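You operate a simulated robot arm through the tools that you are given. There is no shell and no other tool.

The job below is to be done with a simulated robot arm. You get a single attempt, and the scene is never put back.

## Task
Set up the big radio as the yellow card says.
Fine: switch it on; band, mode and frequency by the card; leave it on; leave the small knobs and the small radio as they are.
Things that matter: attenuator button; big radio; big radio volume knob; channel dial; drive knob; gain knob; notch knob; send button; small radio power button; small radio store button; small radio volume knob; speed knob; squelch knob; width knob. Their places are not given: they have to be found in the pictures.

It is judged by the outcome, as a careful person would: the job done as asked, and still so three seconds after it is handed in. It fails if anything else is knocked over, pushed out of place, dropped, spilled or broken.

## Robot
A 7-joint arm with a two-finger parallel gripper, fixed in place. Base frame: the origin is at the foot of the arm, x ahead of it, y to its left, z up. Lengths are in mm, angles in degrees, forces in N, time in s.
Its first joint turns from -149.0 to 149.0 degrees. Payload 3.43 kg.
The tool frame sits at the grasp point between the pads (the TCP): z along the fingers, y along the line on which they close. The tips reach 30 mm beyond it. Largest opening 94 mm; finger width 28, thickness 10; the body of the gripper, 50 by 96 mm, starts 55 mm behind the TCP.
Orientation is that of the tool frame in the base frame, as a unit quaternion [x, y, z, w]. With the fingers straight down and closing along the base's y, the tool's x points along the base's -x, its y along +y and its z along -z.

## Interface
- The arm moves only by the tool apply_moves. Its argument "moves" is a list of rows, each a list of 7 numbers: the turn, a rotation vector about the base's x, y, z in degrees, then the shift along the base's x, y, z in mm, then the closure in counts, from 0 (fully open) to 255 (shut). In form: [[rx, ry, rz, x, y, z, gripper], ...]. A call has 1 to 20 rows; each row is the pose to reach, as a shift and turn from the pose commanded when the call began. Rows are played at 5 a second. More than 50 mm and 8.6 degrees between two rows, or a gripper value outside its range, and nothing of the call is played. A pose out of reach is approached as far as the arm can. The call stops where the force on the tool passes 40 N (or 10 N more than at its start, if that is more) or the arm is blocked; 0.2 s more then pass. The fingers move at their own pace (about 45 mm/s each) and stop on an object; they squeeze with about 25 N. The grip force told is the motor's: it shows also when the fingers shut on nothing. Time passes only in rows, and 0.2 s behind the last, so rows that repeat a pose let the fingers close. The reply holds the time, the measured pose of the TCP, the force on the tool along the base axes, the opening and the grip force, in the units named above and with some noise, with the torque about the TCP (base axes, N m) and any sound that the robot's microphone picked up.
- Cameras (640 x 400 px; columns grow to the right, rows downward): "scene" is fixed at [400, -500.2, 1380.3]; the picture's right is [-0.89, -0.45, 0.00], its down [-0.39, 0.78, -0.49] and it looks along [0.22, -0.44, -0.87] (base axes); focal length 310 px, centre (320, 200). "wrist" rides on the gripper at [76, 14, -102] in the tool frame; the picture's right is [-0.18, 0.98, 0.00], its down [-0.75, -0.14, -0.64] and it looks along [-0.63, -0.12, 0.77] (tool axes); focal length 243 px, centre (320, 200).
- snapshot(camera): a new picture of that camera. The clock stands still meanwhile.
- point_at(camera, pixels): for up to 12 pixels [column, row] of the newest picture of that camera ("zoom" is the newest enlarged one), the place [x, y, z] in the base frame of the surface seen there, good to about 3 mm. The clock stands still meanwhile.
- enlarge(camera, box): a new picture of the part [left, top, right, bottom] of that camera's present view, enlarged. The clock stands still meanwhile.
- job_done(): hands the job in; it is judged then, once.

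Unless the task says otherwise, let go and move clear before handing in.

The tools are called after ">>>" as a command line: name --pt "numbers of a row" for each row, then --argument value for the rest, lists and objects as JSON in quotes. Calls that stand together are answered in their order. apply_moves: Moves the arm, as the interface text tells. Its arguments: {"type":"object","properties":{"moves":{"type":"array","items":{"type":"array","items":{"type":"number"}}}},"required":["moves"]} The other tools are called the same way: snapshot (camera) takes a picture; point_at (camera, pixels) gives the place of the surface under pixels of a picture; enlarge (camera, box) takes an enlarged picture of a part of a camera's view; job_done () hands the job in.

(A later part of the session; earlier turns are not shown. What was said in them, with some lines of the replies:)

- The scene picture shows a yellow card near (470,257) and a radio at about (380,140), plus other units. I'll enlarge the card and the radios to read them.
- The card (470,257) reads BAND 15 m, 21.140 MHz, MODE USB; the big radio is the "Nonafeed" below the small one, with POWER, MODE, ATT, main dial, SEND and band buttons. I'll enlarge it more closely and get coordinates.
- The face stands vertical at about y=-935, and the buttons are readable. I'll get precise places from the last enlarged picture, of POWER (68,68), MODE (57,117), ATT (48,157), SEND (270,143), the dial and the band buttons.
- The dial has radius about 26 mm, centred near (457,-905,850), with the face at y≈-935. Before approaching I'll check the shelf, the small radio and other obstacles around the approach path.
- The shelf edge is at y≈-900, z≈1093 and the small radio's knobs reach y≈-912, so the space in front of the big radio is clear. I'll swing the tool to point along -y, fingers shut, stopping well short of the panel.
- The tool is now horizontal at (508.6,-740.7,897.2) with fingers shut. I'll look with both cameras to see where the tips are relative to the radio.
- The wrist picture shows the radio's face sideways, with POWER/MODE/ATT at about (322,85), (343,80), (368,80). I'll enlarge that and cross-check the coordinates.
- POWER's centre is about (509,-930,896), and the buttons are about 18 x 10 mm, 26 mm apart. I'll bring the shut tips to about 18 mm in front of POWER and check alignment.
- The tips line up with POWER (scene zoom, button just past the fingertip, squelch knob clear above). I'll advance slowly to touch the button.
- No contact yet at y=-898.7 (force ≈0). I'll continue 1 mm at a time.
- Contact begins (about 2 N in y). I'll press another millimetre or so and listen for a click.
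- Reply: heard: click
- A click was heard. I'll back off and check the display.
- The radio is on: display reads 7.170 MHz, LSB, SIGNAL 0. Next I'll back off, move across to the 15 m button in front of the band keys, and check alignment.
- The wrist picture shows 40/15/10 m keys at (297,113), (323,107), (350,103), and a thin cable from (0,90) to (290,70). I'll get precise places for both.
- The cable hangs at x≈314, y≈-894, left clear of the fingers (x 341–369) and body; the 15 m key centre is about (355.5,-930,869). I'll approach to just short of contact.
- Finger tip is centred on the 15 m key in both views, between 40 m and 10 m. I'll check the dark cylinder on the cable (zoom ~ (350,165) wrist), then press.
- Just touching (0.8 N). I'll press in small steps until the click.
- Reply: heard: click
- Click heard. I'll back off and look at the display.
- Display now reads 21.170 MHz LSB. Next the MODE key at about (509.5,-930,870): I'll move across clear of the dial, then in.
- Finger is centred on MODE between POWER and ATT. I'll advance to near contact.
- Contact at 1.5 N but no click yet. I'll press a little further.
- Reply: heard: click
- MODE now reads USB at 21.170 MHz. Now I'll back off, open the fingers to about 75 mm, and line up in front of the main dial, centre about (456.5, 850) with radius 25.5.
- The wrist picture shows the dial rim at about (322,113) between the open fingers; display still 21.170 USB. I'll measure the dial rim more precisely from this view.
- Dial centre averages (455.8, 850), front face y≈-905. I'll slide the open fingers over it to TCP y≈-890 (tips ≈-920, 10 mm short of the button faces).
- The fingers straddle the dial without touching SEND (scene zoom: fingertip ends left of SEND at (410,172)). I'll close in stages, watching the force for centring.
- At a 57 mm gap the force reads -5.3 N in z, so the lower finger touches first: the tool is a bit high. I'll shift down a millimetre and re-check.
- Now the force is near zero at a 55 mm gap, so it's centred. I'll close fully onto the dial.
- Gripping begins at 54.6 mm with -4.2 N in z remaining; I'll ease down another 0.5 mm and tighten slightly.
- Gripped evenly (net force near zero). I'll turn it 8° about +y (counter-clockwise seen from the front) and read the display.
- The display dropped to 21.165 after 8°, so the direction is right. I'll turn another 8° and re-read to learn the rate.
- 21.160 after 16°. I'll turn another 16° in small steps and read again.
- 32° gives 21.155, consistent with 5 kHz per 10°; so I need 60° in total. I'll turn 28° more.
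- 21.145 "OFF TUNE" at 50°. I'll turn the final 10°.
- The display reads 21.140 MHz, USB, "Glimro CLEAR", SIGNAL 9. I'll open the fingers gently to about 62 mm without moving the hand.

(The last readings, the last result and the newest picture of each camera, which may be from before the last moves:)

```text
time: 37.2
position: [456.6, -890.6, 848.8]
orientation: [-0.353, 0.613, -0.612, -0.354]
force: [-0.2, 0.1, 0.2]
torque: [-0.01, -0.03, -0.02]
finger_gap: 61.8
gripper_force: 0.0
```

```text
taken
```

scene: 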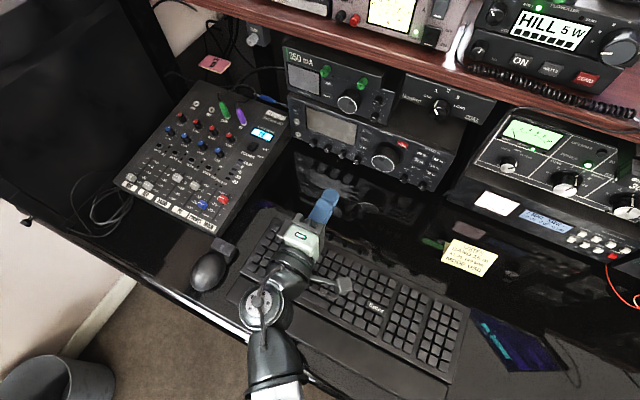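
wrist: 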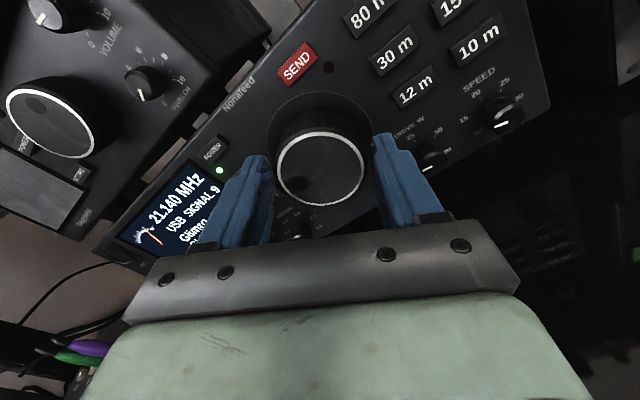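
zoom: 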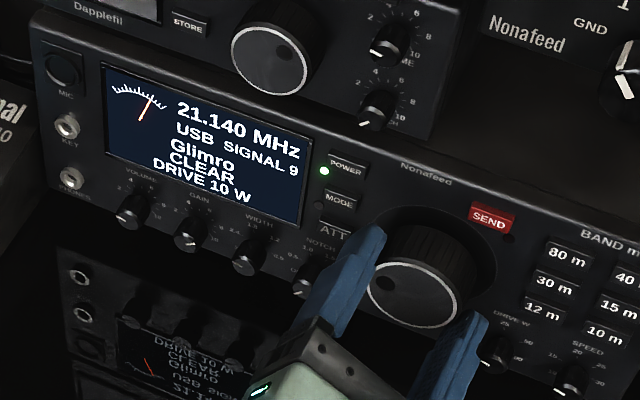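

Fingers are free (force ≈0) and the display holds 21.140 USB. I'll retreat straight back and then up.

>>> apply_moves --pt "0 0 0 0 8 0 88" --pt "0 0 0 0 25 0 88" --pt "0 0 0 0 55 0 88" --pt "0 0 0 0 90 0 88" --pt "0 0 0 0 130 15 88" --pt "0 0 0 0 165 40 88" --pt "0 0 0 0 200 70 88" --pt "0 0 0 0 230 100 88" --pt "0 0 0 0 230 100 88"

>>> snapshot --camera "scene"

>>> enlarge --camera "scene" --box '[280, 60, 472, 180]'

>>> enlarge --camera "scene" --box '[280, 90, 440, 190]'

```text
time: 39.2
position: [457.0, -660.2, 949.3]
orientation: [0.354, -0.612, 0.613, 0.353]
force: [-0.3, 0.1, -0.4]
torque: [0.02, 0.0, -0.01]
finger_gap: 61.7
gripper_force: 0.1
```

```text
taken
```

scene: 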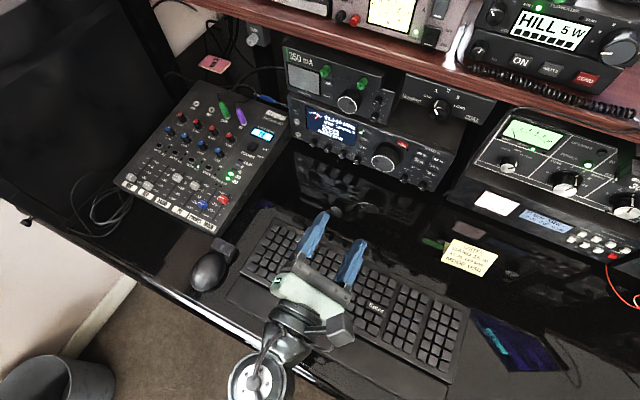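

```text
3.33 times, centred on (376, 120) of scene
```

zoom: 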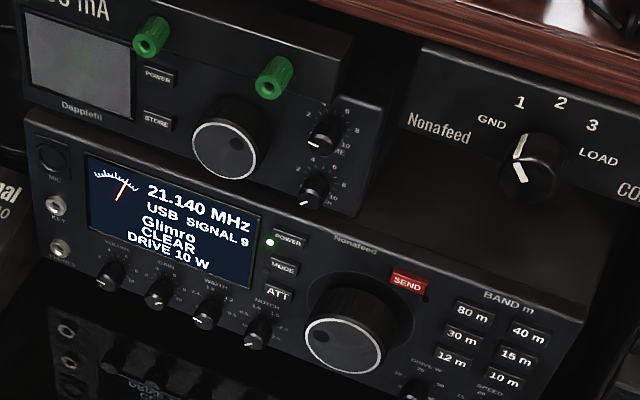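

```text
4.00 times, centred on (360, 140) of scene
```

zoom: 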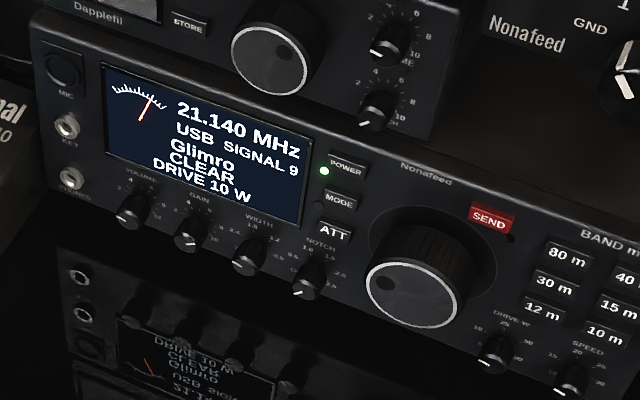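

The display holds at 21.140 MHz, USB, "Glimro CLEAR" with the power lamp lit at (361,132). The small knobs and small radio look the same as at the start, SEND was not touched, and the arm is clear, so I'm handing in.

>>> job_done

```text
The job is handed in.
```

The big radio is switched on and set as the yellow card says: 15 m band, USB mode, 21.140 MHz. The display shows a clear signal ("Glimro CLEAR", SIGNAL 9).

I pressed only POWER, 15 m and MODE, then turned the main dial down from 21.170 MHz. In the last pictures, the small knobs, the SEND and ATT buttons, and the small radio look the same as at the start. The arm let go and moved clear, and the radio was left on when I handed the job in.
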